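You operate a simulated robot arm through the tools that you are given. There is no shell and no other tool.

The job below is to be done with a simulated robot arm. You get a single attempt, and the scene is never put back.

## Task
Shelve the two loose albums in the slots that bear their words.
Fine: swing the keeper bar back for it, and over the albums again. Where these are worked on the way, their far stop is far enough and under half their travel is too little: keeper bar.

Only the result counts: the job must be done as asked and must still hold three seconds after the hand-in. Knocking over, shifting, dropping, spilling or breaking anything else fails it.

## Robot
A 6-joint arm with a two-finger parallel gripper, fixed in place. Base frame: the origin is on the floor under the middle of its stand, x ahead of it, y to its left, z up. Readings come in mm, degrees, newtons and seconds.
With the tool pointing down near the work surface it reaches from about 120 to 840 mm from the base axis. Its first joint turns from -115.0 to 115.0 degrees. Payload 4.2 kg.
The tool frame sits at the grasp point between the pads (the TCP): z along the fingers, y along the line on which they close. The tips reach 23 mm beyond it. Largest opening 94 mm; finger width 38, thickness 10; the body of the gripper, 54 by 96 mm, starts 39 mm behind the TCP.
Orientation is told as [roll, pitch, yaw] about the base's x, y, z axes, in that order, counted from this pose: with the fingers straight down and closing along the base's y, the tool's x points along the base's -x, its y along +y and its z along -z.

## Interface
- The arm moves only by the tool step_arm. Its argument "series" is a list of rows, each an object of numbers (a shift or turn left out is 0, a gripper value left out holds the last): "tx", "ty", "tz": the shift along the tool's x, y, z in units of 500 mm (1.0 is 500 mm); "rx", "ry", "rz": the turn, a rotation vector about the tool's x, y, z in units of 45 degrees (1.0 is 45 degrees); "fingers": the opening, from 0 (shut) to 1 (fully open). In form: [{"tx": .., "ty": .., "tz": .., "rx": .., "ry": .., "rz": .., "fingers": ..}, ...]. A call has 1 to 20 rows; each row is the pose to reach, as a shift and turn from the pose commanded when the call began, along the tool's axes at that moment. A call with a number of a shift or a turn outside -1 to 1 is refused whole. A row lasts 0.2 s, in which the tool goes at most 50 mm and 8.6 degrees; a call with a longer step from one row to the next is refused whole, and so is a gripper value outside its range. Where a pose cannot be reached the arm comes as near as it can. A force on the tool above 80 N (or 10 N above the force at the start of the call, whichever is more), or a blocked arm, ends the call early, and 0.2 s more pass. The fingers move at their own pace (about 108 mm/s each) and stop on an object; they squeeze with about 41 N. The grip force told is the motor's: it shows also when the fingers shut on nothing. Time passes only in rows, and 0.2 s behind the last, so rows that repeat a pose let the fingers close. It gives the time, the measured TCP pose, the force on the tool (base axes), the opening and the grip force at its end, in the units of the frame above (readings bear some noise), with the torque about the TCP (base axes, N m) and any sound that the robot's microphone picked up.
- Cameras (640 x 400 px; columns grow to the right, rows downward): "scene" is fixed at [50.9, -650.6, 1522.5]; the picture's right is [0.86, -0.51, 0.00], its down [-0.21, -0.35, -0.91] and it looks along [0.47, 0.79, -0.41] (base axes); focal length 311 px, centre (320, 200). "wrist" rides on the gripper at [87, 16, -75] in the tool frame; the picture's right is [-0.18, 0.98, 0.00], its down [-0.58, -0.11, -0.81] and it looks along [-0.79, -0.15, 0.59] (tool axes); focal length 243 px, centre (320, 200). There is no depth. A picture from a camera that has moved, and an enlarged one, comes with that camera's place and axes in the base frame and with its lens.
- get_image(camera): a new picture of that camera. No time passes.
- slide_trunk(by): slides the trunk up (or, below 0, down) by that many mm; the arm rides with it, the base frame stays. It gives what a move gives, with no picture.
- zoom(camera, box): a new picture of the part [left, top, right, bottom] of that camera's present view, enlarged. No time passes.
- job_done(): hands the job in; it is judged then, once.

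Nothing tells you positions but the pictures and the camera data. Unless the task says otherwise, let go and move clear before handing in.

The tools are called after "Request:" by a JSON object that holds its "api" and its "payload". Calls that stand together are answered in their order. step_arm: Moves the arm, as the interface text tells. Its arguments: {"type":"object","properties":{"series":{"type":"array","items":{"type":"object","properties":{"tx":{"type":"number"},"ty":{"type":"number"},"tz":{"type":"number"},"rx":{"type":"number"},"ry":{"type":"number"},"rz":{"type":"number"},"fingers":{"type":"number"}}}}},"required":["series"]} The other tools are called the same way: slide_trunk (by) moves the trunk up or down; get_image (camera) takes a picture; zoom (camera, box) takes an enlarged picture of a part of a camera's view; job_done () hands the job in.

At the start:

```text
clock: 0.0
eef_pos: [486.6, 123.9, 1367.3]
tool_rot: [0.0, 0.1, 0.0]
ft_force: [0.1, -0.5, 0.1]
torque: [0.01, 0.0, -0.01]
finger_gap: 94.0
grip_force: 0.0
trunk travel left (down, up): [-775.0, 215.0]
```

scene: 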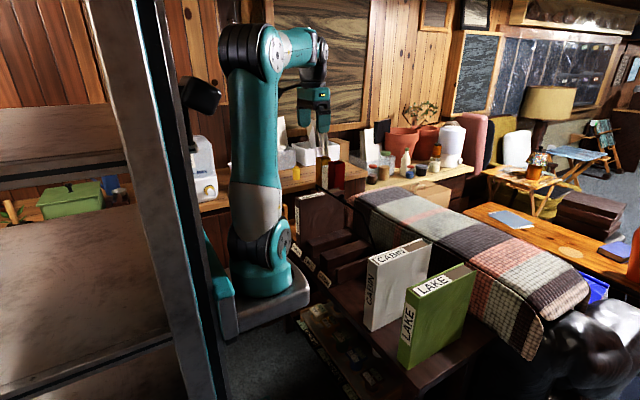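
wrist: 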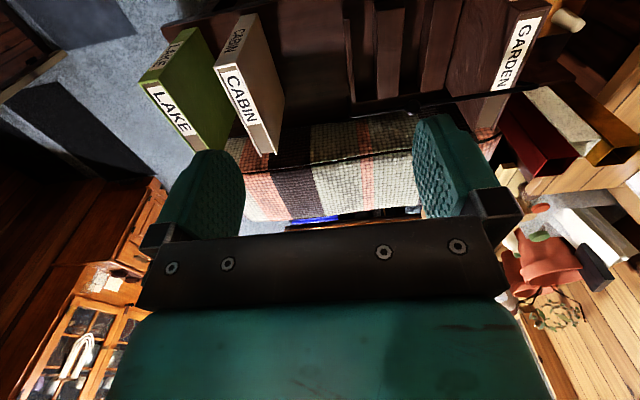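

I see two loose albums (CABIN grey and LAKE green) standing on a dark bench in front of the arm, and a rack with slots to the left. I'll zoom in to see the rack, the labels and the keeper bar.

Request:
{"api": "zoom", "payload": {"camera": "scene", "box": [270, 170, 430, 270]}}

Request:
{"api": "zoom", "payload": {"camera": "scene", "box": [280, 220, 500, 380]}}

Request:
{"api": "zoom", "payload": {"camera": "wrist", "box": [120, 0, 400, 175]}}

Request:
{"api": "zoom", "payload": {"camera": "wrist", "box": [320, 0, 600, 175]}}

```text
4.00 times, centred on (350, 220) of scene
camera zoom: at [50.9, -650.6, 1522.5], right [0.86, -0.51, 0.0], down [-0.21, -0.35, -0.91], along [0.47, 0.79, -0.41], focal length 1244 px, centre (200, 120)
```

zoom: 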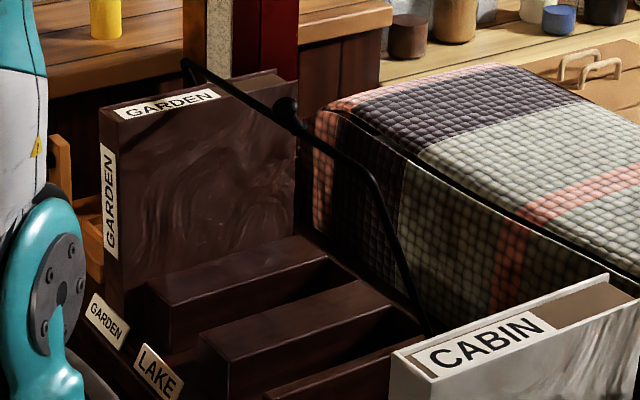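

```text
2.50 times, centred on (390, 300) of scene
camera zoom: at [50.9, -650.6, 1522.5], right [0.86, -0.51, 0.0], down [-0.21, -0.35, -0.91], along [0.47, 0.79, -0.41], focal length 778 px, centre (145, -50)
```

zoom: 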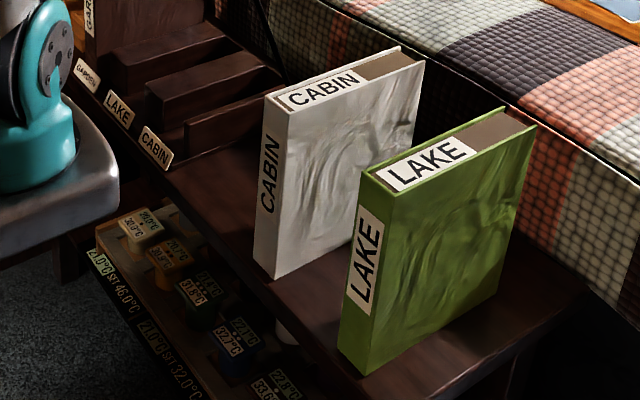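

```text
2.29 times, centred on (260, 88) of wrist
camera zoom: at [400.9, 140.7, 1440.9], right [0.18, 0.98, 0.0], down [0.58, -0.11, 0.81], along [0.79, -0.15, -0.59], focal length 555 px, centre (457, 457)
```

zoom: 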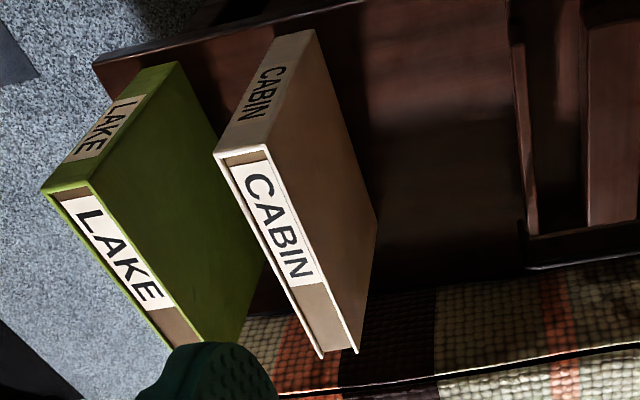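

```text
2.29 times, centred on (460, 88) of wrist
camera zoom: at [400.9, 140.7, 1440.9], right [0.18, 0.98, 0.0], down [0.58, -0.11, 0.81], along [0.79, -0.15, -0.59], focal length 555 px, centre (0, 457)
```

zoom: 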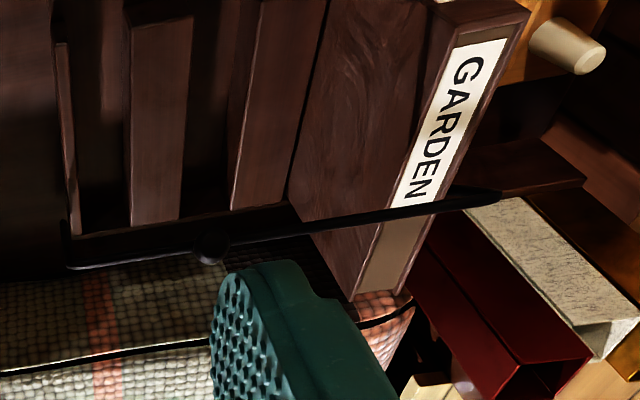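

The albums stand at about x 575–795: CABIN near y≈-72, LAKE near y≈-230, tops at z≈987. The rack slots appear to be at y≈200 (CABIN), 320 (LAKE) and 439 (GARDEN), with the bar over them. I'll move the wrist camera back to get a second view of the rack and bar.

Request:
{"api": "step_arm", "payload": {"series": [{"tx": 0.059, "ty": 0.044, "tz": 0.042}, {"tx": 0.118, "ty": 0.088, "tz": 0.084}, {"tx": 0.177, "ty": 0.132, "tz": 0.125}, {"tx": 0.236, "ty": 0.176, "tz": 0.167}, {"tx": 0.296, "ty": 0.22, "tz": 0.209}, {"tx": 0.355, "ty": 0.264, "tz": 0.25}, {"tx": 0.414, "ty": 0.308, "tz": 0.292}, {"tx": 0.473, "ty": 0.352, "tz": 0.334}, {"tx": 0.473, "ty": 0.352, "tz": 0.334}]}}

Request:
{"api": "get_image", "payload": {"camera": "wrist"}}

Request:
{"api": "get_image", "payload": {"camera": "scene"}}

```text
clock: 2.2
eef_pos: [291.0, 296.2, 1203.4]
tool_rot: [0.4, 0.1, -6.0]
ft_force: [0.2, 0.0, 0.0]
torque: [0.03, -0.04, 0.02]
finger_gap: 94.0
grip_force: 0.0
trunk travel left (down, up): [-775.0, 215.0]
stopped in row 9: the arm was blocked; the commanded pose is now the measured one
```

```text
taken
camera wrist: at [207.1, 320.8, 1277.9], right [0.29, 0.96, 0.01], down [0.57, -0.18, 0.8], along [0.77, -0.22, -0.59], focal length 243 px, centre (320, 200)
```

wrist: 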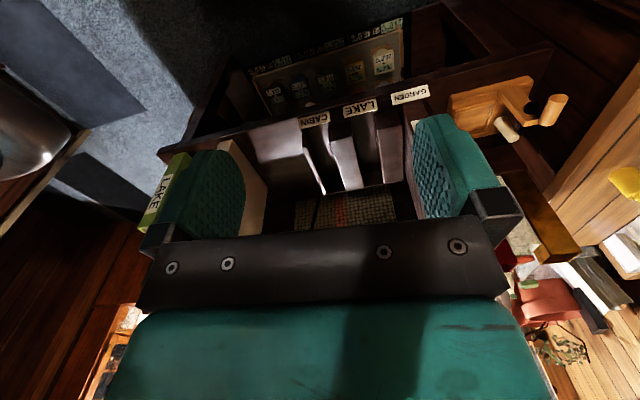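

```text
taken
```

scene: 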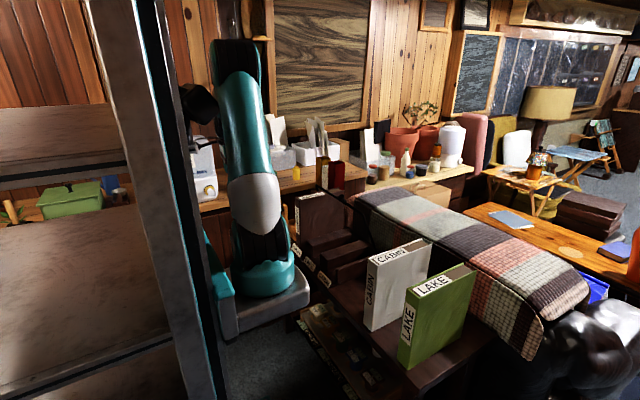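

The arm reached a limit at x≈290, with a small yaw of -6°, but the rack is visible from the front. I'll zoom in on it.

Request:
{"api": "zoom", "payload": {"camera": "wrist", "box": [240, 70, 440, 235]}}

Request:
{"api": "zoom", "payload": {"camera": "wrist", "box": [300, 70, 420, 145]}}

Request:
{"api": "zoom", "payload": {"camera": "scene", "box": [285, 175, 405, 300]}}

```text
2.42 times, centred on (340, 152) of wrist
camera zoom: at [207.1, 320.8, 1277.9], right [0.29, 0.96, 0.01], down [0.57, -0.18, 0.8], along [0.77, -0.22, -0.59], focal length 588 px, centre (272, 315)
```

zoom: 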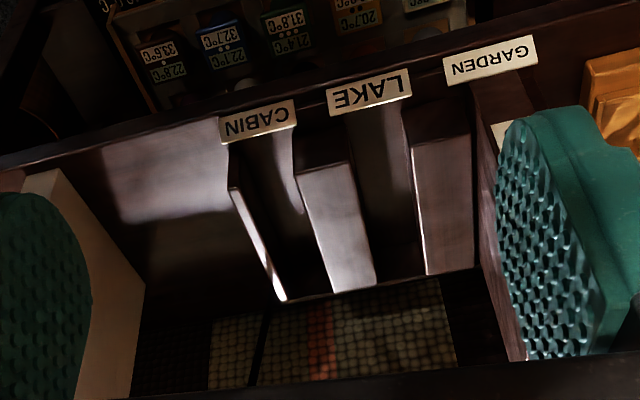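

```text
5.33 times, centred on (360, 108) of wrist
camera zoom: at [207.1, 320.8, 1277.9], right [0.29, 0.96, 0.01], down [0.57, -0.18, 0.8], along [0.77, -0.22, -0.59], focal length 1294 px, centre (107, 693)
```

zoom: 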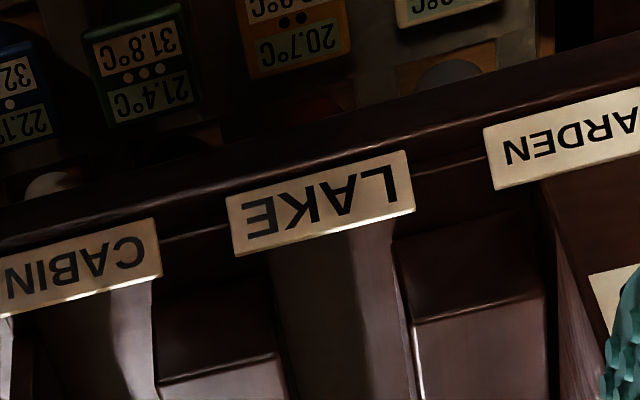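

```text
3.20 times, centred on (345, 238) of scene
camera zoom: at [50.9, -650.6, 1522.5], right [0.86, -0.51, 0.0], down [-0.21, -0.35, -0.91], along [0.47, 0.79, -0.41], focal length 995 px, centre (240, 80)
```

zoom: 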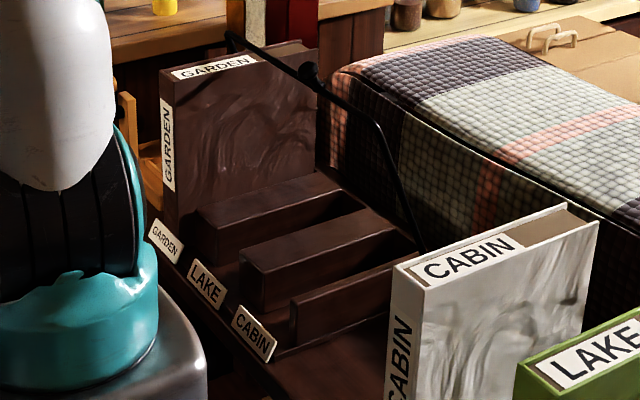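

The slots line up with their labels: CABIN at y≈171–236 and LAKE at y≈296–356, with divider tops near z≈795. I'll zoom in on the keeper bar to work out how it is shaped and hinged.

Request:
{"api": "zoom", "payload": {"camera": "scene", "box": [308, 180, 380, 225]}}

Request:
{"api": "zoom", "payload": {"camera": "scene", "box": [340, 200, 404, 264]}}

Request:
{"api": "zoom", "payload": {"camera": "wrist", "box": [420, 60, 580, 180]}}

```text
8.89 times, centred on (344, 202) of scene
camera zoom: at [50.9, -650.6, 1522.5], right [0.86, -0.51, 0.0], down [-0.21, -0.35, -0.91], along [0.47, 0.79, -0.41], focal length 2765 px, centre (107, 178)
```

zoom: 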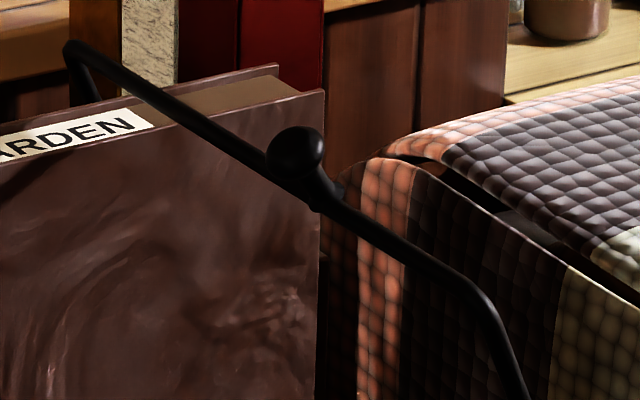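

```text
6.25 times, centred on (372, 232) of scene
camera zoom: at [50.9, -650.6, 1522.5], right [0.86, -0.51, 0.0], down [-0.21, -0.35, -0.91], along [0.47, 0.79, -0.41], focal length 1944 px, centre (-5, 0)
```

zoom: 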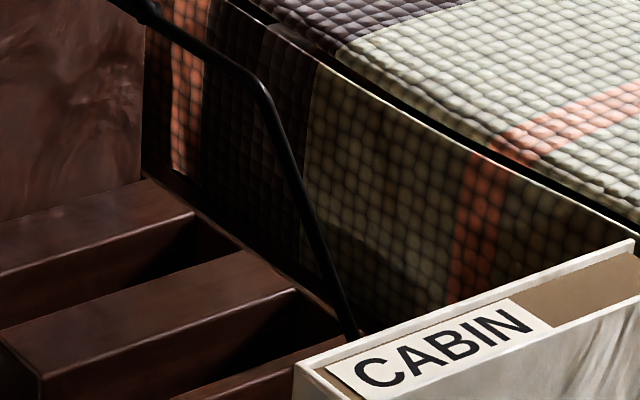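

```text
3.33 times, centred on (500, 120) of wrist
camera zoom: at [207.1, 320.8, 1277.9], right [0.29, 0.96, 0.01], down [0.57, -0.18, 0.8], along [0.77, -0.22, -0.59], focal length 809 px, centre (-280, 467)
```

zoom: 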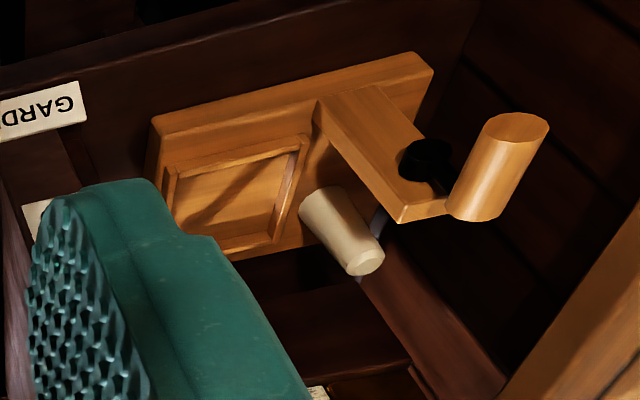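

The keeper bar is a bail with a crossbar near x≈700, z≈1018, running from y≈145 to 480. It has a knob near y≈258, and its side arms lead down to a hinge at the back, near x≈815. I'll move the wrist camera to the -y side and turn it to look along +y, so I can see the hinge and back area.

Request:
{"api": "step_arm", "payload": {"series": [{"tx": -0.066, "ty": -0.059, "rz": -0.111}, {"tx": -0.133, "ty": -0.118, "rz": -0.222}, {"tx": -0.199, "ty": -0.178, "rz": -0.333}, {"tx": -0.265, "ty": -0.237, "rz": -0.444}, {"tx": -0.332, "ty": -0.296, "rz": -0.556}, {"tx": -0.398, "ty": -0.355, "rz": -0.667}, {"tx": -0.464, "ty": -0.414, "rz": -0.778}, {"tx": -0.531, "ty": -0.473, "rz": -0.889}, {"tx": -0.597, "ty": -0.533, "rz": -1.0}, {"tx": -0.597, "ty": -0.533, "rz": -1.0}]}}

Request:
{"api": "get_image", "payload": {"camera": "wrist"}}

Request:
{"api": "get_image", "payload": {"camera": "scene"}}

```text
clock: 4.4
eef_pos: [560.6, 4.5, 1201.5]
tool_rot: [0.2, 0.0, 39.8]
ft_force: [-0.4, -0.4, 0.4]
torque: [0.0, -0.02, 0.0]
finger_gap: 93.9
grip_force: 0.0
trunk travel left (down, up): [-775.0, 215.0]
```

```text
taken
camera wrist: at [484.0, -37.9, 1274.7], right [-0.49, 0.87, 0.0], down [0.52, 0.29, 0.81], along [0.7, 0.4, -0.59], focal length 243 px, centre (320, 200)
```

wrist: 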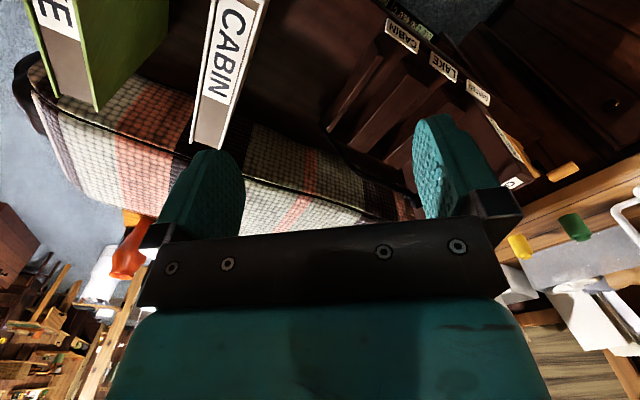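

```text
taken
```

scene: 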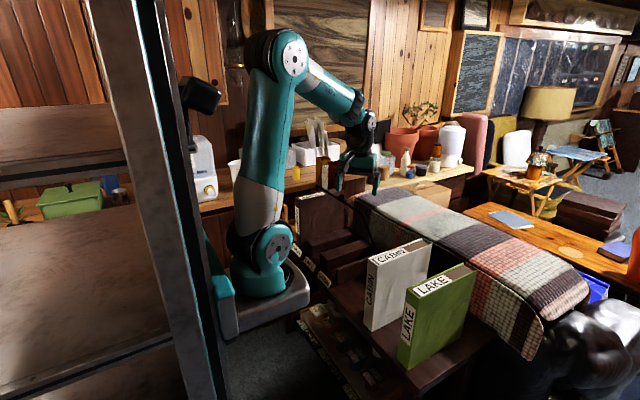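

The turn works. I'll continue to a yaw of about 85°, with the tool on the -y side of the rack.

Request:
{"api": "step_arm", "payload": {"series": [{"tx": -0.013, "ty": -0.067, "rz": -0.167}, {"tx": -0.026, "ty": -0.135, "rz": -0.333}, {"tx": -0.04, "ty": -0.202, "rz": -0.5}, {"tx": -0.053, "ty": -0.269, "rz": -0.667}, {"tx": -0.066, "ty": -0.337, "rz": -0.833}, {"tx": -0.079, "ty": -0.404, "rz": -1.0}, {"tx": -0.079, "ty": -0.404, "rz": -1.0}]}}

Request:
{"api": "get_image", "payload": {"camera": "wrist"}}

Request:
{"api": "zoom", "payload": {"camera": "wrist", "box": [220, 20, 460, 170]}}

```text
clock: 6.0
eef_pos: [722.3, -125.7, 1202.4]
tool_rot: [0.1, 0.0, 84.9]
ft_force: [-1.1, -0.2, 0.3]
torque: [0.0, -0.02, -0.01]
finger_gap: 94.1
grip_force: 0.1
trunk travel left (down, up): [-775.0, 215.0]
```

```text
taken
camera wrist: at [698.5, -212.1, 1276.3], right [-0.96, 0.27, 0.0], down [0.16, 0.57, 0.81], along [0.22, 0.78, -0.59], focal length 243 px, centre (320, 200)
```

wrist: 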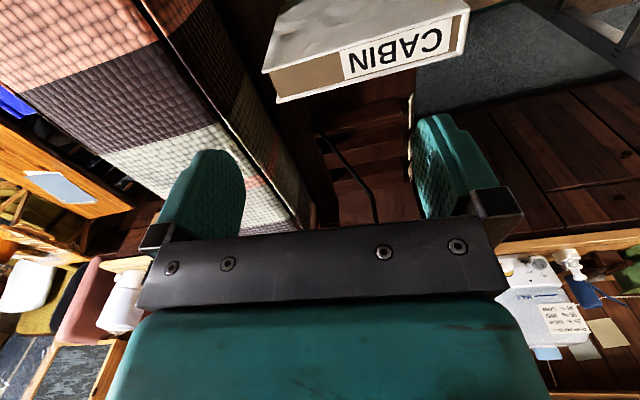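

```text
2.67 times, centred on (340, 95) of wrist
camera zoom: at [698.5, -212.1, 1276.3], right [-0.96, 0.27, 0.0], down [0.16, 0.57, 0.81], along [0.22, 0.78, -0.59], focal length 647 px, centre (267, 480)
```

zoom: 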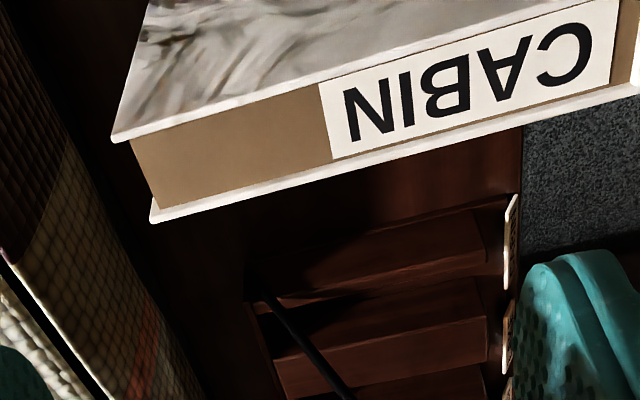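

I can see the left arm of the bail ending low near x≈800, z≈795, but it is dark there. I'll move closer for a better look.

Request:
{"api": "step_arm", "payload": {"series": [{"tx": -0.066, "ty": 0.006, "tz": 0.033}, {"tx": -0.133, "ty": 0.012, "tz": 0.067}, {"tx": -0.199, "ty": 0.018, "tz": 0.1}, {"tx": -0.199, "ty": 0.018, "tz": 0.1}]}}

Request:
{"api": "get_image", "payload": {"camera": "wrist"}}

Request:
{"api": "zoom", "payload": {"camera": "wrist", "box": [220, 20, 460, 170]}}

Request:
{"api": "zoom", "payload": {"camera": "wrist", "box": [240, 60, 360, 135]}}

```text
clock: 7.0
eef_pos: [717.1, -28.8, 1150.1]
tool_rot: [0.2, -0.1, 84.8]
ft_force: [0.2, 0.5, -1.0]
torque: [-0.01, 0.04, 0.01]
finger_gap: 93.9
grip_force: 0.0
trunk travel left (down, up): [-775.0, 215.0]
```

```text
taken
camera wrist: at [694.2, -112.7, 1224.2], right [-0.96, 0.27, 0.0], down [0.16, 0.57, 0.81], along [0.22, 0.78, -0.59], focal length 243 px, centre (320, 200)
```

wrist: 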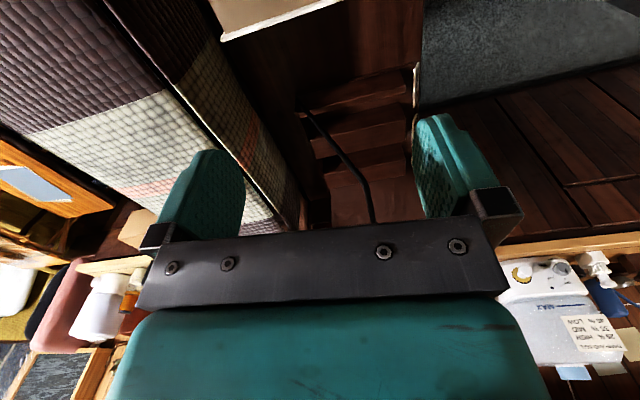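

```text
2.67 times, centred on (340, 95) of wrist
camera zoom: at [694.2, -112.7, 1224.2], right [-0.96, 0.27, 0.0], down [0.16, 0.57, 0.81], along [0.22, 0.78, -0.59], focal length 647 px, centre (267, 480)
```

zoom: 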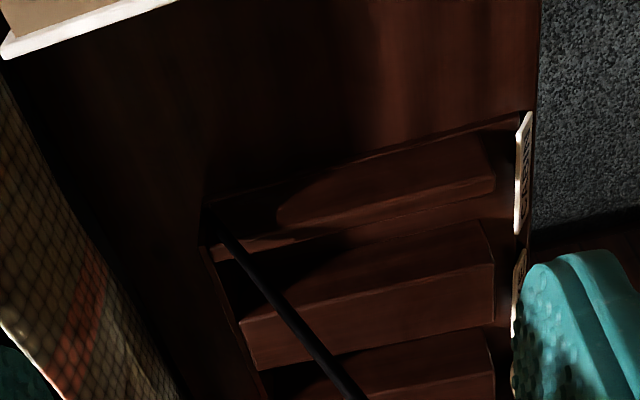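

```text
5.33 times, centred on (300, 98) of wrist
camera zoom: at [694.2, -112.7, 1224.2], right [-0.96, 0.27, 0.0], down [0.16, 0.57, 0.81], along [0.22, 0.78, -0.59], focal length 1294 px, centre (427, 747)
```

zoom: 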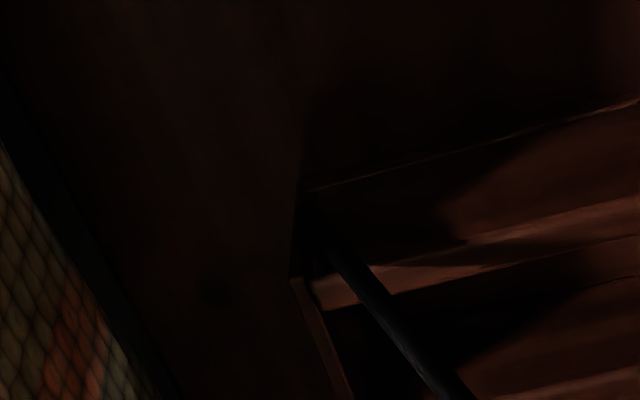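

The hinge axis seems to run along y, near x≈815, z≈760. I'll now go back to yaw 0 and view the knob from the front so I can grasp it precisely.

Request:
{"api": "step_arm", "payload": {"series": [{"tx": -0.048, "ty": 0.0245, "tz": -0.017, "rz": 0.167}, {"tx": -0.096, "ty": 0.049, "tz": -0.033, "rz": 0.333}, {"tx": -0.144, "ty": 0.0735, "tz": -0.05, "rz": 0.5}, {"tx": -0.192, "ty": 0.098, "tz": -0.067, "rz": 0.667}, {"tx": -0.24, "ty": 0.1225, "tz": -0.083, "rz": 0.833}, {"tx": -0.288, "ty": 0.147, "tz": -0.1, "rz": 1.0}, {"tx": -0.288, "ty": 0.147, "tz": -0.1, "rz": 1.0}]}}

Request:
{"api": "step_arm", "payload": {"series": [{"tx": -0.018, "ty": 0.052, "rz": 0.147}, {"tx": -0.037, "ty": 0.103, "rz": 0.295}, {"tx": -0.055, "ty": 0.155, "rz": 0.442}, {"tx": -0.073, "ty": 0.207, "rz": 0.589}, {"tx": -0.092, "ty": 0.258, "rz": 0.737}, {"tx": -0.11, "ty": 0.31, "rz": 0.884}, {"tx": -0.11, "ty": 0.31, "rz": 0.884}]}}

Request:
{"api": "get_image", "payload": {"camera": "wrist"}}

Request:
{"api": "zoom", "payload": {"camera": "wrist", "box": [220, 20, 460, 170]}}

```text
clock: 8.6
eef_pos: [659.3, 123.9, 1199.2]
tool_rot: [0.2, 0.0, 39.7]
ft_force: [0.2, 0.7, -0.4]
torque: [-0.03, -0.04, -0.04]
finger_gap: 94.2
grip_force: 0.0
trunk travel left (down, up): [-775.0, 215.0]
```

```text
clock: 10.2
eef_pos: [601.8, 277.8, 1201.4]
tool_rot: [0.0, 0.1, -0.1]
ft_force: [0.2, 0.0, -0.7]
torque: [-0.01, 0.0, 0.02]
finger_gap: 94.0
grip_force: 0.0
trunk travel left (down, up): [-775.0, 215.0]
```

```text
taken
camera wrist: at [516.2, 293.9, 1275.3], right [0.19, 0.98, 0.0], down [0.58, -0.11, 0.81], along [0.79, -0.15, -0.59], focal length 243 px, centre (320, 200)
```

wrist: 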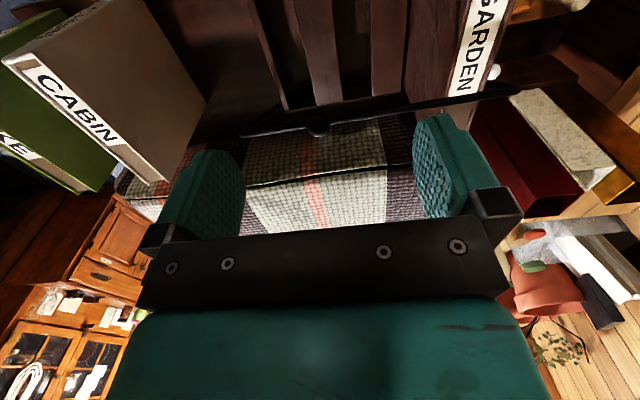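

```text
2.67 times, centred on (340, 95) of wrist
camera zoom: at [516.2, 293.9, 1275.3], right [0.19, 0.98, 0.0], down [0.58, -0.11, 0.81], along [0.79, -0.15, -0.59], focal length 647 px, centre (267, 480)
```

zoom: 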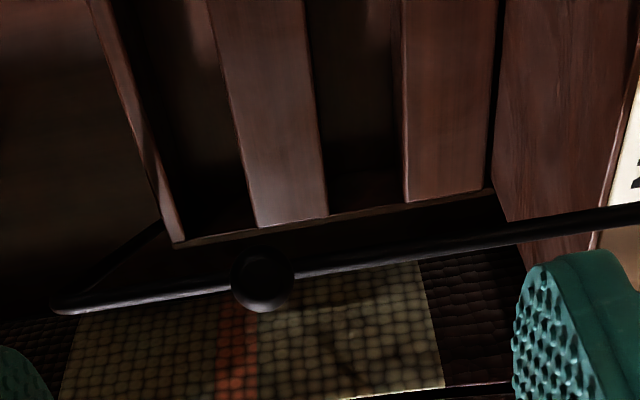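

The knob triangulates well to (685, 260, 1044), about 26 mm across. The slots are centred at about y=200 for CABIN and y=320 for LAKE. I'll come down over the knob with the fingers straddling it.

Request:
{"api": "step_arm", "payload": {"series": [{"tx": -0.055, "ty": -0.012, "tz": 0.054, "fingers": 0.65}, {"tx": -0.11, "ty": -0.024, "tz": 0.108, "fingers": 0.65}, {"tx": -0.166, "ty": -0.036, "tz": 0.163, "fingers": 0.65}, {"tx": -0.166, "ty": -0.036, "tz": 0.2, "fingers": 0.65}, {"tx": -0.166, "ty": -0.036, "tz": 0.24, "fingers": 0.65}, {"tx": -0.166, "ty": -0.036, "tz": 0.24, "fingers": 0.65}]}}

Request:
{"api": "get_image", "payload": {"camera": "wrist"}}

Request:
{"api": "zoom", "payload": {"camera": "scene", "box": [300, 150, 400, 230]}}

```text
clock: 11.6
eef_pos: [686.2, 261.7, 1079.8]
tool_rot: [0.2, 0.1, 0.0]
ft_force: [-0.2, -0.9, -0.9]
torque: [0.01, 0.01, -0.02]
finger_gap: 61.1
grip_force: 0.1
trunk travel left (down, up): [-775.0, 215.0]
```

```text
taken
camera wrist: at [600.1, 277.7, 1155.3], right [0.18, 0.98, 0.0], down [0.58, -0.11, 0.81], along [0.79, -0.15, -0.59], focal length 243 px, centre (320, 200)
```

wrist: 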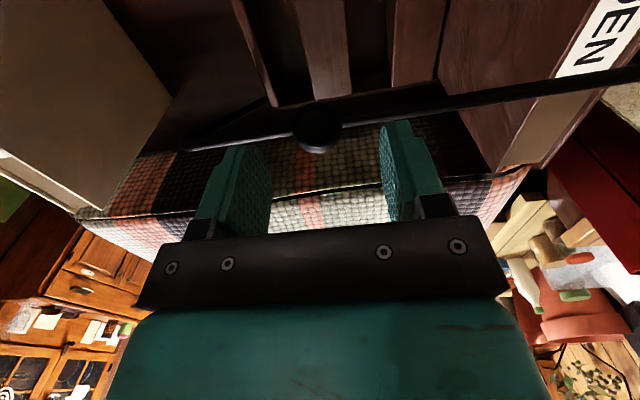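

```text
5.00 times, centred on (350, 190) of scene
camera zoom: at [50.9, -650.6, 1522.5], right [0.86, -0.51, 0.0], down [-0.21, -0.35, -0.91], along [0.47, 0.79, -0.41], focal length 1555 px, centre (170, 250)
```

zoom: 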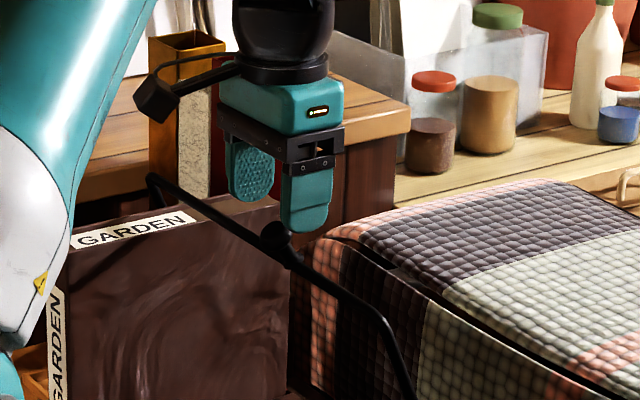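

The knob is centred between the open fingers. I'll lower the last 27 mm and close on it.

Request:
{"api": "step_arm", "payload": {"series": [{"tx": 0.002, "ty": -0.002, "tz": 0.03, "fingers": 0.65}, {"tx": 0.004, "ty": -0.003, "tz": 0.055, "fingers": 0.65}, {"tx": 0.004, "ty": -0.003, "tz": 0.055, "fingers": 0.0}, {"tx": 0.004, "ty": -0.003, "tz": 0.055, "fingers": 0.0}, {"tx": 0.004, "ty": -0.003, "tz": 0.055, "fingers": 0.0}]}}

Request:
{"api": "get_image", "payload": {"camera": "wrist"}}

Request:
{"api": "zoom", "payload": {"camera": "scene", "box": [300, 150, 400, 230]}}

```text
clock: 12.8
eef_pos: [681.1, 260.6, 1052.0]
tool_rot: [0.1, 0.0, 0.1]
ft_force: [0.4, 4.0, -2.7]
torque: [0.02, -0.12, -0.14]
finger_gap: 31.4
grip_force: 45.5
trunk travel left (down, up): [-775.0, 215.0]
```

```text
taken
camera wrist: at [596.6, 276.3, 1126.9], right [0.18, 0.98, 0.0], down [0.58, -0.11, 0.81], along [0.79, -0.15, -0.59], focal length 243 px, centre (320, 200)
```

wrist: 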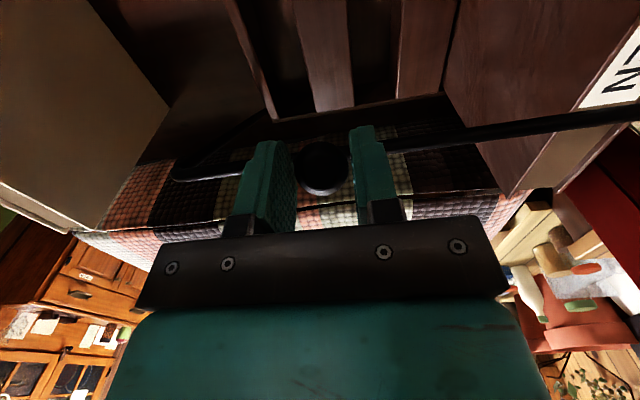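

```text
5.00 times, centred on (350, 190) of scene
camera zoom: at [50.9, -650.6, 1522.5], right [0.86, -0.51, 0.0], down [-0.21, -0.35, -0.91], along [0.47, 0.79, -0.41], focal length 1555 px, centre (170, 250)
```

zoom: 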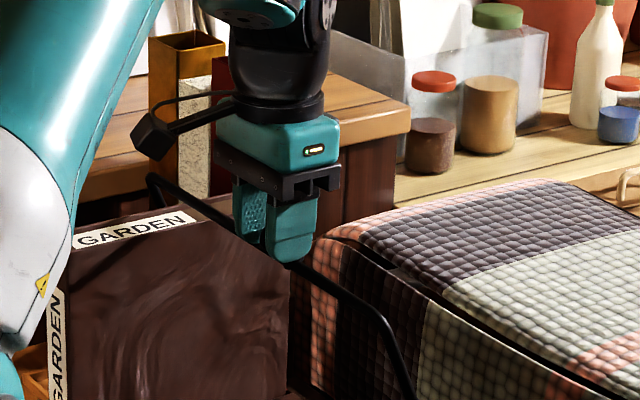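

The fingers hold the knob, with a 31 mm gap and 45 N of grip. I'll swing the bar back along an arc about the estimated hinge (815, 763), starting with 15° while I watch the forces.

Request:
{"api": "step_arm", "payload": {"series": [{"tx": -0.0248, "tz": -0.0108, "fingers": 0}, {"tx": -0.05, "tz": -0.0206, "fingers": 0}, {"tx": -0.0756, "tz": -0.0294, "fingers": 0}, {"tx": -0.1016, "tz": -0.0368, "fingers": 0}, {"tx": -0.1278, "tz": -0.0434, "fingers": 0}, {"tx": -0.1544, "tz": -0.0486, "fingers": 0}, {"tx": -0.1544, "tz": -0.0486, "fingers": 0}]}}

Request:
{"api": "get_image", "payload": {"camera": "wrist"}}

Request:
{"api": "zoom", "payload": {"camera": "scene", "box": [300, 150, 420, 250]}}

```text
clock: 14.4
eef_pos: [759.8, 259.9, 1075.9]
tool_rot: [0.1, 0.0, 0.1]
ft_force: [-2.6, 10.4, 3.9]
torque: [-0.12, 0.82, -0.14]
finger_gap: 31.2
grip_force: 44.7
trunk travel left (down, up): [-775.0, 215.0]
```

```text
taken
camera wrist: at [673.5, 276.3, 1150.5], right [0.18, 0.98, 0.0], down [0.58, -0.11, 0.81], along [0.79, -0.15, -0.59], focal length 243 px, centre (320, 200)
```

wrist: 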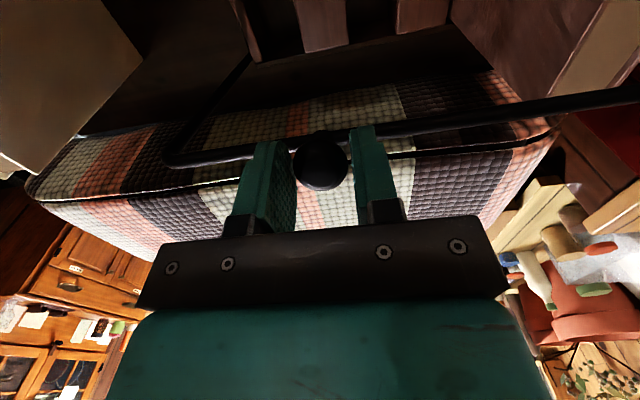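

```text
4.00 times, centred on (360, 200) of scene
camera zoom: at [50.9, -650.6, 1522.5], right [0.86, -0.51, 0.0], down [-0.21, -0.35, -0.91], along [0.47, 0.79, -0.41], focal length 1244 px, centre (160, 200)
```

zoom: 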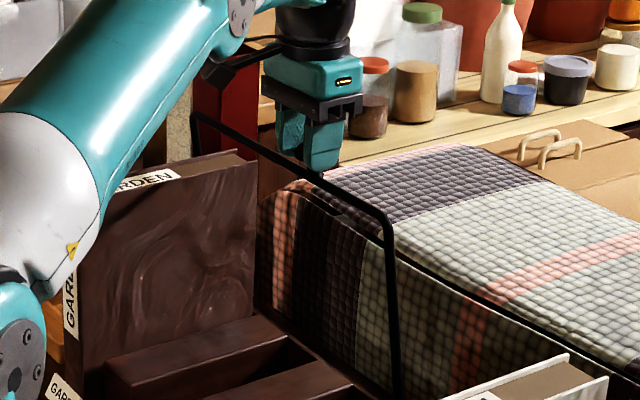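

The bar is following with low forces. I'll continue past vertical to about 10° behind.

Request:
{"api": "step_arm", "payload": {"series": [{"tx": -0.0266, "tz": -0.004, "fingers": 0}, {"tx": -0.0536, "tz": -0.007, "fingers": 0}, {"tx": -0.0806, "tz": -0.0088, "fingers": 0}, {"tx": -0.1076, "tz": -0.0094, "fingers": 0}, {"tx": -0.1346, "tz": -0.0088, "fingers": 0}, {"tx": -0.1616, "tz": -0.007, "fingers": 0}, {"tx": -0.1886, "tz": -0.004, "fingers": 0}, {"tx": -0.2152, "tz": 0.0, "fingers": 0}, {"tx": -0.2152, "tz": 0.0, "fingers": 0}]}}

Request:
{"api": "get_image", "payload": {"camera": "wrist"}}

Request:
{"api": "zoom", "payload": {"camera": "scene", "box": [300, 150, 420, 250]}}

```text
clock: 15.7
eef_pos: [785.1, 260.8, 1080.3]
tool_rot: [0.6, -0.6, 1.6]
ft_force: [-0.8, 49.9, -5.0]
torque: [-0.04, 0.26, -0.06]
finger_gap: 31.8
grip_force: 45.1
out of reach, approached as far as the arm can: row 2, 3, 4, 5, 6
trunk travel left (down, up): [-775.0, 215.0]
stopped in row 6: the force on the tool passed its limit at 93 N (the readings are from after the stop); the commanded pose is now the measured one
```

```text
taken
camera wrist: at [697.5, 272.9, 1152.6], right [0.16, 0.99, 0.01], down [0.57, -0.1, 0.81], along [0.8, -0.12, -0.58], focal length 243 px, centre (320, 200)
```

wrist: 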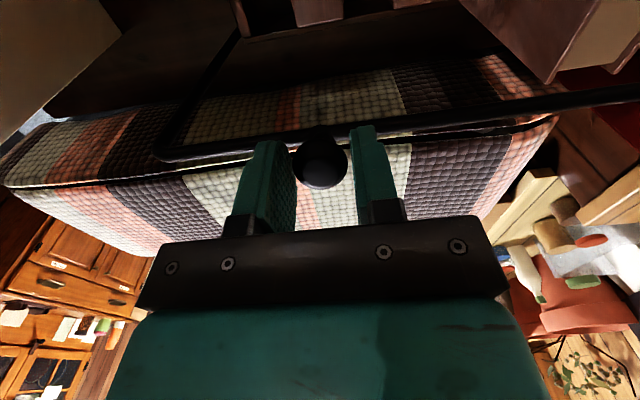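

```text
4.00 times, centred on (360, 200) of scene
camera zoom: at [50.9, -650.6, 1522.5], right [0.86, -0.51, 0.0], down [-0.21, -0.35, -0.91], along [0.47, 0.79, -0.41], focal length 1244 px, centre (160, 200)
```

zoom: 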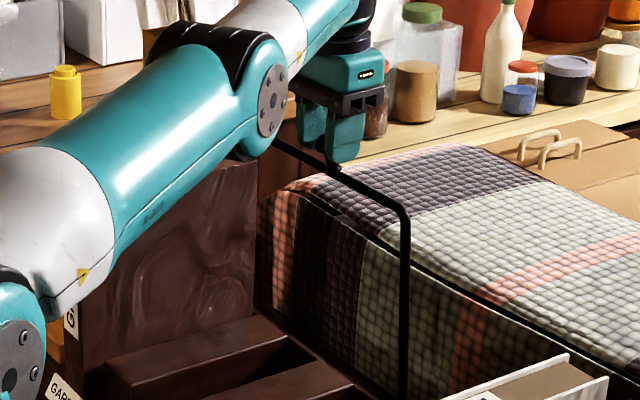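

The arm ran out of reach with the tool pointing straight down at x≈785. I'll look at the arm's posture before deciding how to extend the reach, either by tilting the fingers forward or raising the trunk.

Request:
{"api": "get_image", "payload": {"camera": "scene"}}

Request:
{"api": "zoom", "payload": {"camera": "scene", "box": [200, 80, 420, 320]}}

```text
taken
```

scene: 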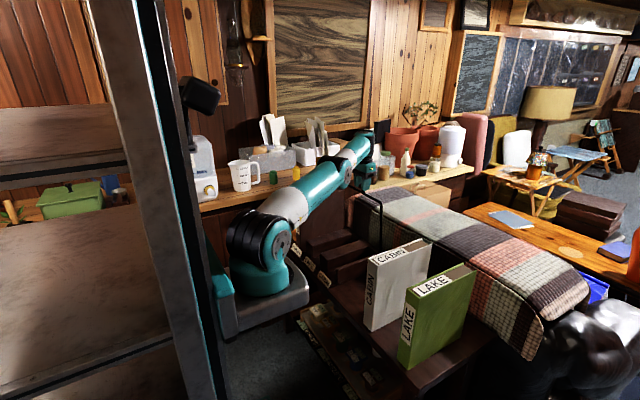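

```text
1.67 times, centred on (310, 200) of scene
camera zoom: at [50.9, -650.6, 1522.5], right [0.86, -0.51, 0.0], down [-0.21, -0.35, -0.91], along [0.47, 0.79, -0.41], focal length 518 px, centre (337, 200)
```

zoom: 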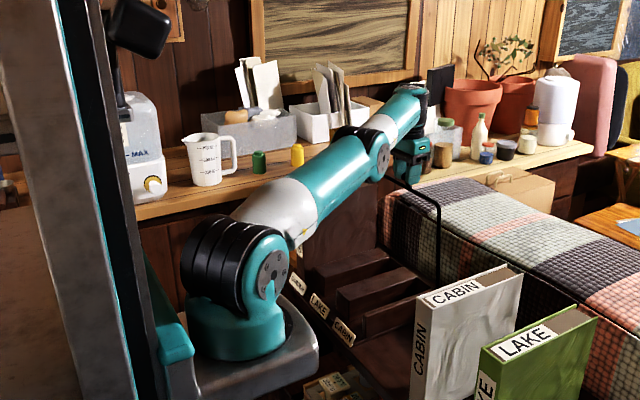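

The straight-down reach ends near here, so I'll use a forward tilt of the fingers to get further. First I'll bring the bar back to its front rest under control, so I can re-grip the knob with a tilted tool.

Request:
{"api": "step_arm", "payload": {"series": [{"tx": 0.0272, "ty": 0.0008, "tz": 0.004, "rx": 0.006, "ry": 0.006, "rz": 0.018, "fingers": 0}, {"tx": 0.0538, "ty": 0.0015, "tz": 0.008, "rx": 0.013, "ry": 0.013, "rz": 0.036, "fingers": 0}, {"tx": 0.0804, "ty": 0.0022, "tz": 0.0132, "rx": 0.013, "ry": 0.013, "rz": 0.036, "fingers": 0}, {"tx": 0.1066, "ty": 0.003, "tz": 0.0198, "rx": 0.013, "ry": 0.013, "rz": 0.036, "fingers": 0}, {"tx": 0.1326, "ty": 0.0037, "tz": 0.0272, "rx": 0.013, "ry": 0.013, "rz": 0.036, "fingers": 0}, {"tx": 0.1582, "ty": 0.0044, "tz": 0.036, "rx": 0.013, "ry": 0.013, "rz": 0.036, "fingers": 0}, {"tx": 0.1834, "ty": 0.0051, "tz": 0.0458, "rx": 0.013, "ry": 0.013, "rz": 0.036, "fingers": 0}, {"tx": 0.207, "ty": 0.0058, "tz": 0.056, "rx": 0.013, "ry": 0.013, "rz": 0.036, "fingers": 0}, {"tx": 0.207, "ty": 0.0058, "tz": 0.056, "rx": 0.013, "ry": 0.013, "rz": 0.036, "fingers": 0}]}}

```text
clock: 17.7
eef_pos: [703.5, 260.5, 1060.8]
tool_rot: [-0.2, -0.4, -0.8]
ft_force: [-18.7, -46.1, 51.9]
torque: [-0.68, -0.43, 0.0]
finger_gap: 31.5
grip_force: 45.3
out of reach, approached as far as the arm can: row 6, 7, 8, 9
trunk travel left (down, up): [-775.0, 215.0]
```

Request:
{"api": "get_image", "payload": {"camera": "scene"}}

Request:
{"api": "zoom", "payload": {"camera": "scene", "box": [200, 80, 420, 320]}}

Request:
{"api": "get_image", "payload": {"camera": "wrist"}}

```text
taken
```

scene: 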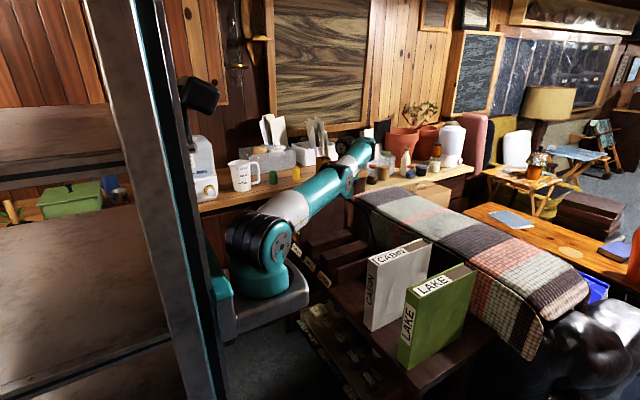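

```text
1.67 times, centred on (310, 200) of scene
camera zoom: at [50.9, -650.6, 1522.5], right [0.86, -0.51, 0.0], down [-0.21, -0.35, -0.91], along [0.47, 0.79, -0.41], focal length 518 px, centre (337, 200)
```

zoom: 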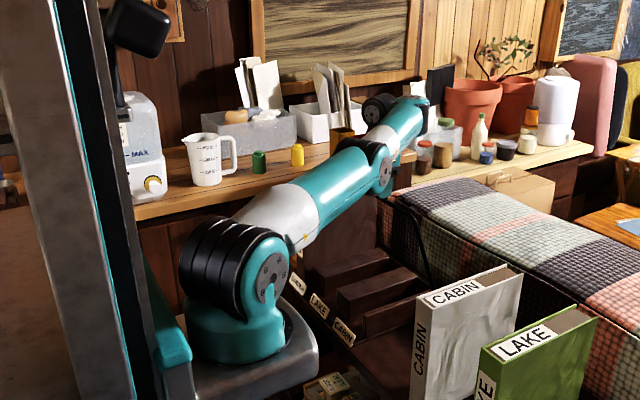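

```text
taken
camera wrist: at [617.4, 278.1, 1134.9], right [0.2, 0.98, 0.0], down [0.57, -0.11, 0.81], along [0.79, -0.16, -0.59], focal length 243 px, centre (320, 200)
```

wrist: 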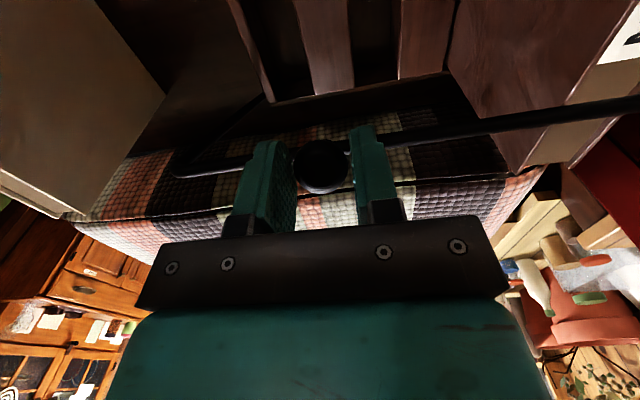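

The arm came through full stretch into an elbow-down posture, which limits it when it draws back. The bar is nearly at its front rest, so I'll release the knob and go straight up past the reach limit to flip the elbow back up.

Request:
{"api": "step_arm", "payload": {"series": [{"tx": -0.02, "tz": -0.008, "fingers": 0.65}, {"tx": -0.03, "tz": -0.01, "fingers": 0.65}, {"tx": -0.03, "tz": -0.012, "fingers": 0.65}, {"tx": -0.03, "tz": -0.06, "fingers": 0.65}, {"tx": -0.03, "tz": -0.12, "fingers": 0.65}]}}

Request:
{"api": "zoom", "payload": {"camera": "scene", "box": [200, 80, 420, 320]}}

```text
clock: 18.9
eef_pos: [720.8, 268.0, 1115.2]
tool_rot: [0.1, 0.2, -0.6]
ft_force: [0.7, -0.1, 0.2]
torque: [-0.04, 0.01, -0.01]
finger_gap: 61.2
grip_force: 0.0
trunk travel left (down, up): [-775.0, 215.0]
```

```text
1.67 times, centred on (310, 200) of scene
camera zoom: at [50.9, -650.6, 1522.5], right [0.86, -0.51, 0.0], down [-0.21, -0.35, -0.91], along [0.47, 0.79, -0.41], focal length 518 px, centre (337, 200)
```

zoom: 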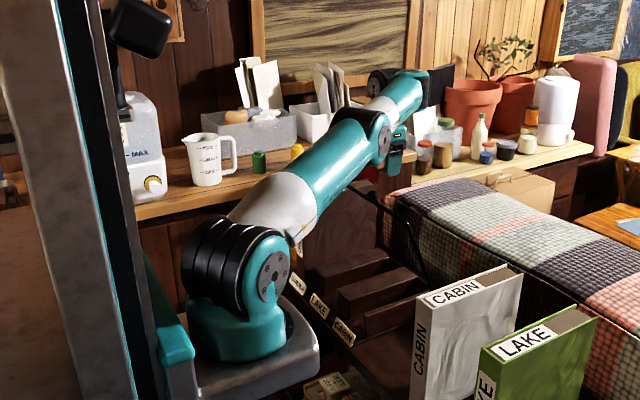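

The knob is released, and the bar is resting forward again. I'll go straight up beyond reach now to flip the elbow.

Request:
{"api": "step_arm", "payload": {"series": [{"tz": -0.08}, {"tz": -0.16}, {"tz": -0.24}, {"tz": -0.32}, {"tz": -0.4}, {"tz": -0.48}, {"tz": -0.56}]}}

Request:
{"api": "get_image", "payload": {"camera": "scene"}}

```text
clock: 20.5
eef_pos: [685.4, 238.8, 1348.5]
tool_rot: [0.0, 0.1, -0.6]
ft_force: [-0.6, 0.0, 0.4]
torque: [0.03, -0.04, 0.0]
finger_gap: 61.1
grip_force: 0.1
out of reach, approached as far as the arm can: row 4, 5, 6, 7
trunk travel left (down, up): [-775.0, 215.0]
```

```text
taken
```

scene: 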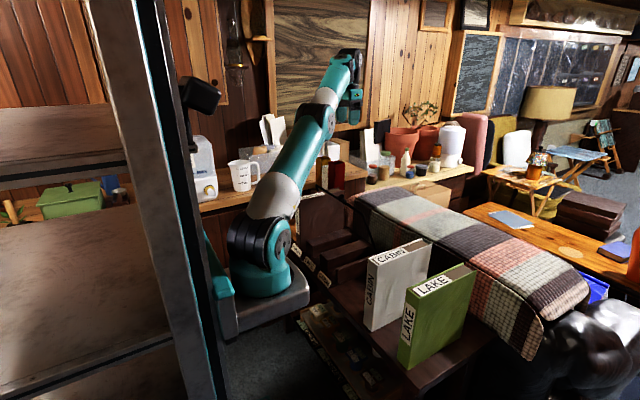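

The arm is straight now. I'll retract inward and upward so the elbow bends up.

Request:
{"api": "step_arm", "payload": {"series": [{"tx": 0.06, "ty": -0.02, "tz": -0.04}, {"tx": 0.12, "ty": -0.04, "tz": -0.08}, {"tx": 0.18, "ty": -0.06, "tz": -0.1}, {"tx": 0.24, "ty": -0.08, "tz": -0.1}]}}

Request:
{"api": "get_image", "payload": {"camera": "scene"}}

```text
clock: 21.5
eef_pos: [569.1, 195.8, 1400.3]
tool_rot: [-0.1, 0.1, -0.6]
ft_force: [0.2, 0.6, -0.5]
torque: [-0.02, 0.02, 0.01]
finger_gap: 61.3
grip_force: 0.1
trunk travel left (down, up): [-775.0, 215.0]
```

```text
taken
```

scene: 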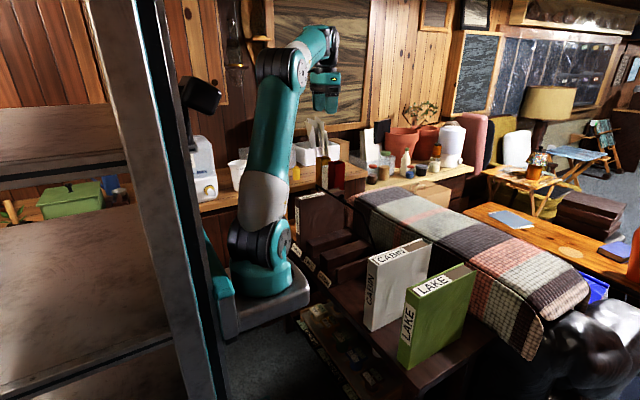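

The elbow is up again. I'll tilt the fingers 45° forward and move to a pre-grasp pose behind and above the knob.

Request:
{"api": "step_arm", "payload": {"series": [{"tx": -0.01, "ty": 0.018, "tz": 0.05, "ry": -0.167, "rz": -0.013}, {"tx": -0.02, "ty": 0.036, "tz": 0.1, "ry": -0.333, "rz": -0.013}, {"tx": -0.03, "ty": 0.054, "tz": 0.15, "ry": -0.5, "rz": -0.013}, {"tx": -0.04, "ty": 0.072, "tz": 0.2, "ry": -0.667, "rz": -0.013}, {"tx": -0.052, "ty": 0.09, "tz": 0.25, "ry": -0.833, "rz": -0.013}, {"tx": -0.062, "ty": 0.108, "tz": 0.3, "ry": -1.0, "rz": -0.013}, {"tx": -0.062, "ty": 0.108, "tz": 0.3, "ry": -1.0, "rz": -0.013}]}}

Request:
{"api": "get_image", "payload": {"camera": "wrist"}}

Request:
{"api": "get_image", "payload": {"camera": "scene"}}

```text
clock: 23.1
eef_pos: [638.6, 312.1, 1346.7]
tool_rot: [-0.5, -36.1, 0.1]
ft_force: [0.5, -0.2, 0.5]
torque: [0.03, 0.0, 0.01]
finger_gap: 60.9
grip_force: 0.0
out of reach, approached as far as the arm can: row 1, 2, 3, 4, 5, 6, 7
trunk travel left (down, up): [-775.0, 215.0]
```

```text
taken
camera wrist: at [525.6, 328.9, 1353.9], right [0.15, 0.98, 0.1], down [-0.01, -0.1, 0.99], along [0.99, -0.15, -0.01], focal length 243 px, centre (320, 200)
```

wrist: 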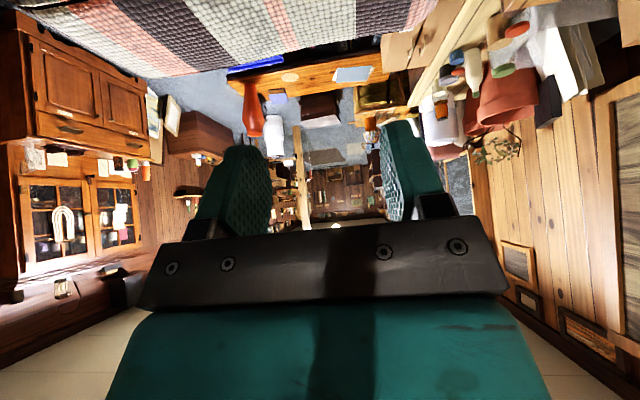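

```text
taken
```

scene: 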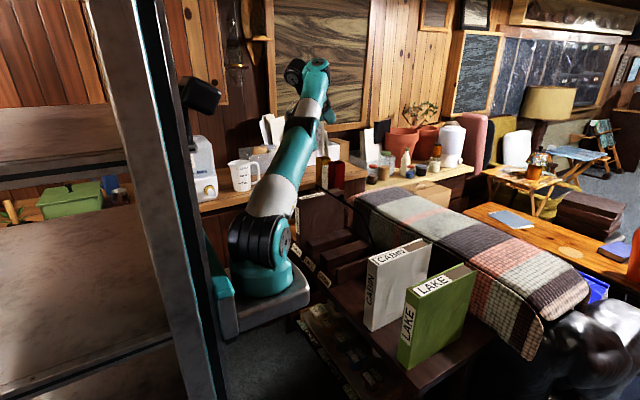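

The combined tilt was reported out of reach and the arm drifted. I'll go back to the previous good pose, then test tilting in smaller pieces.

Request:
{"api": "step_arm", "payload": {"series": [{"tx": 0.01, "ty": -0.046, "tz": -0.034, "ry": 0.16}, {"tx": 0.02, "ty": -0.092, "tz": -0.067, "ry": 0.32}, {"tx": 0.03, "ty": -0.139, "tz": -0.101, "ry": 0.48}, {"tx": 0.04, "ty": -0.186, "tz": -0.134, "ry": 0.64}, {"tx": 0.05, "ty": -0.232, "tz": -0.168, "ry": 0.802}, {"tx": 0.05, "ty": -0.232, "tz": -0.168, "ry": 0.802}]}}

Request:
{"api": "get_image", "payload": {"camera": "scene"}}

```text
clock: 24.5
eef_pos: [564.2, 200.3, 1399.3]
tool_rot: [-0.4, 0.0, -0.1]
ft_force: [-0.1, 0.0, 0.9]
torque: [-0.02, 0.0, 0.05]
finger_gap: 61.2
grip_force: 0.1
out of reach, approached as far as the arm can: row 1
trunk travel left (down, up): [-775.0, 215.0]
```

```text
taken
```

scene: 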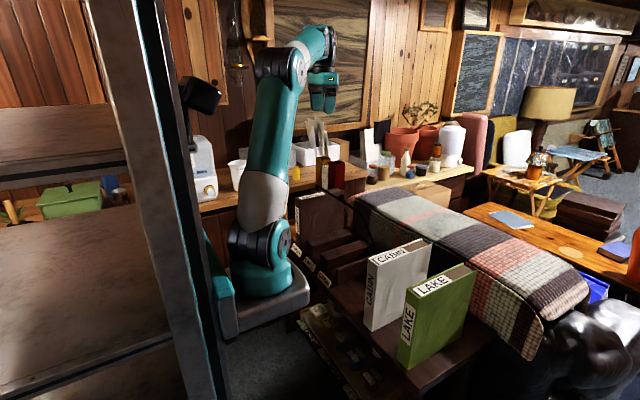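

I'm back at a good pose. I'll go to a more comfortable mid-range pose and test a small pure forward tilt.

Request:
{"api": "step_arm", "payload": {"series": [{"tx": 0.032, "ty": -0.025, "tz": 0.075}, {"tx": 0.064, "ty": -0.05, "tz": 0.149}, {"tx": 0.096, "ty": -0.075, "tz": 0.224}, {"tx": 0.128, "ty": -0.1, "tz": 0.298}]}}

Request:
{"api": "step_arm", "payload": {"series": [{"ry": -0.12}, {"ry": -0.24}, {"ry": -0.36}]}}

Request:
{"api": "get_image", "payload": {"camera": "scene"}}

```text
clock: 25.5
eef_pos: [503.1, 148.2, 1249.3]
tool_rot: [0.0, 0.2, 0.6]
ft_force: [2.4, -2.6, -1.1]
torque: [0.16, 0.17, -0.04]
finger_gap: 61.3
grip_force: 0.3
out of reach, approached as far as the arm can: row 1, 2, 3
trunk travel left (down, up): [-775.0, 215.0]
```

```text
clock: 26.3
eef_pos: [501.2, 148.9, 1249.5]
tool_rot: [-0.5, -16.2, 0.0]
ft_force: [-0.6, 0.8, -1.2]
torque: [0.03, 0.03, -0.01]
finger_gap: 61.2
grip_force: 0.1
trunk travel left (down, up): [-775.0, 215.0]
```

```text
taken
```

scene: 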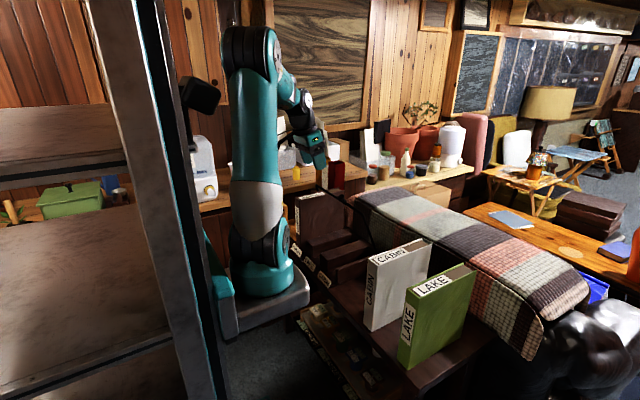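

The tilt works here, and the arm is in a normal elbow-up posture. I'll complete the tilt to about -45°.

Request:
{"api": "step_arm", "payload": {"series": [{"ry": -0.16}, {"ry": -0.32}, {"ry": -0.48}, {"ry": -0.64}]}}

```text
clock: 27.3
eef_pos: [498.8, 148.9, 1248.7]
tool_rot: [-0.6, -45.3, 0.2]
ft_force: [0.6, -0.2, -0.5]
torque: [0.01, 0.0, 0.02]
finger_gap: 61.1
grip_force: 0.1
trunk travel left (down, up): [-775.0, 215.0]
```

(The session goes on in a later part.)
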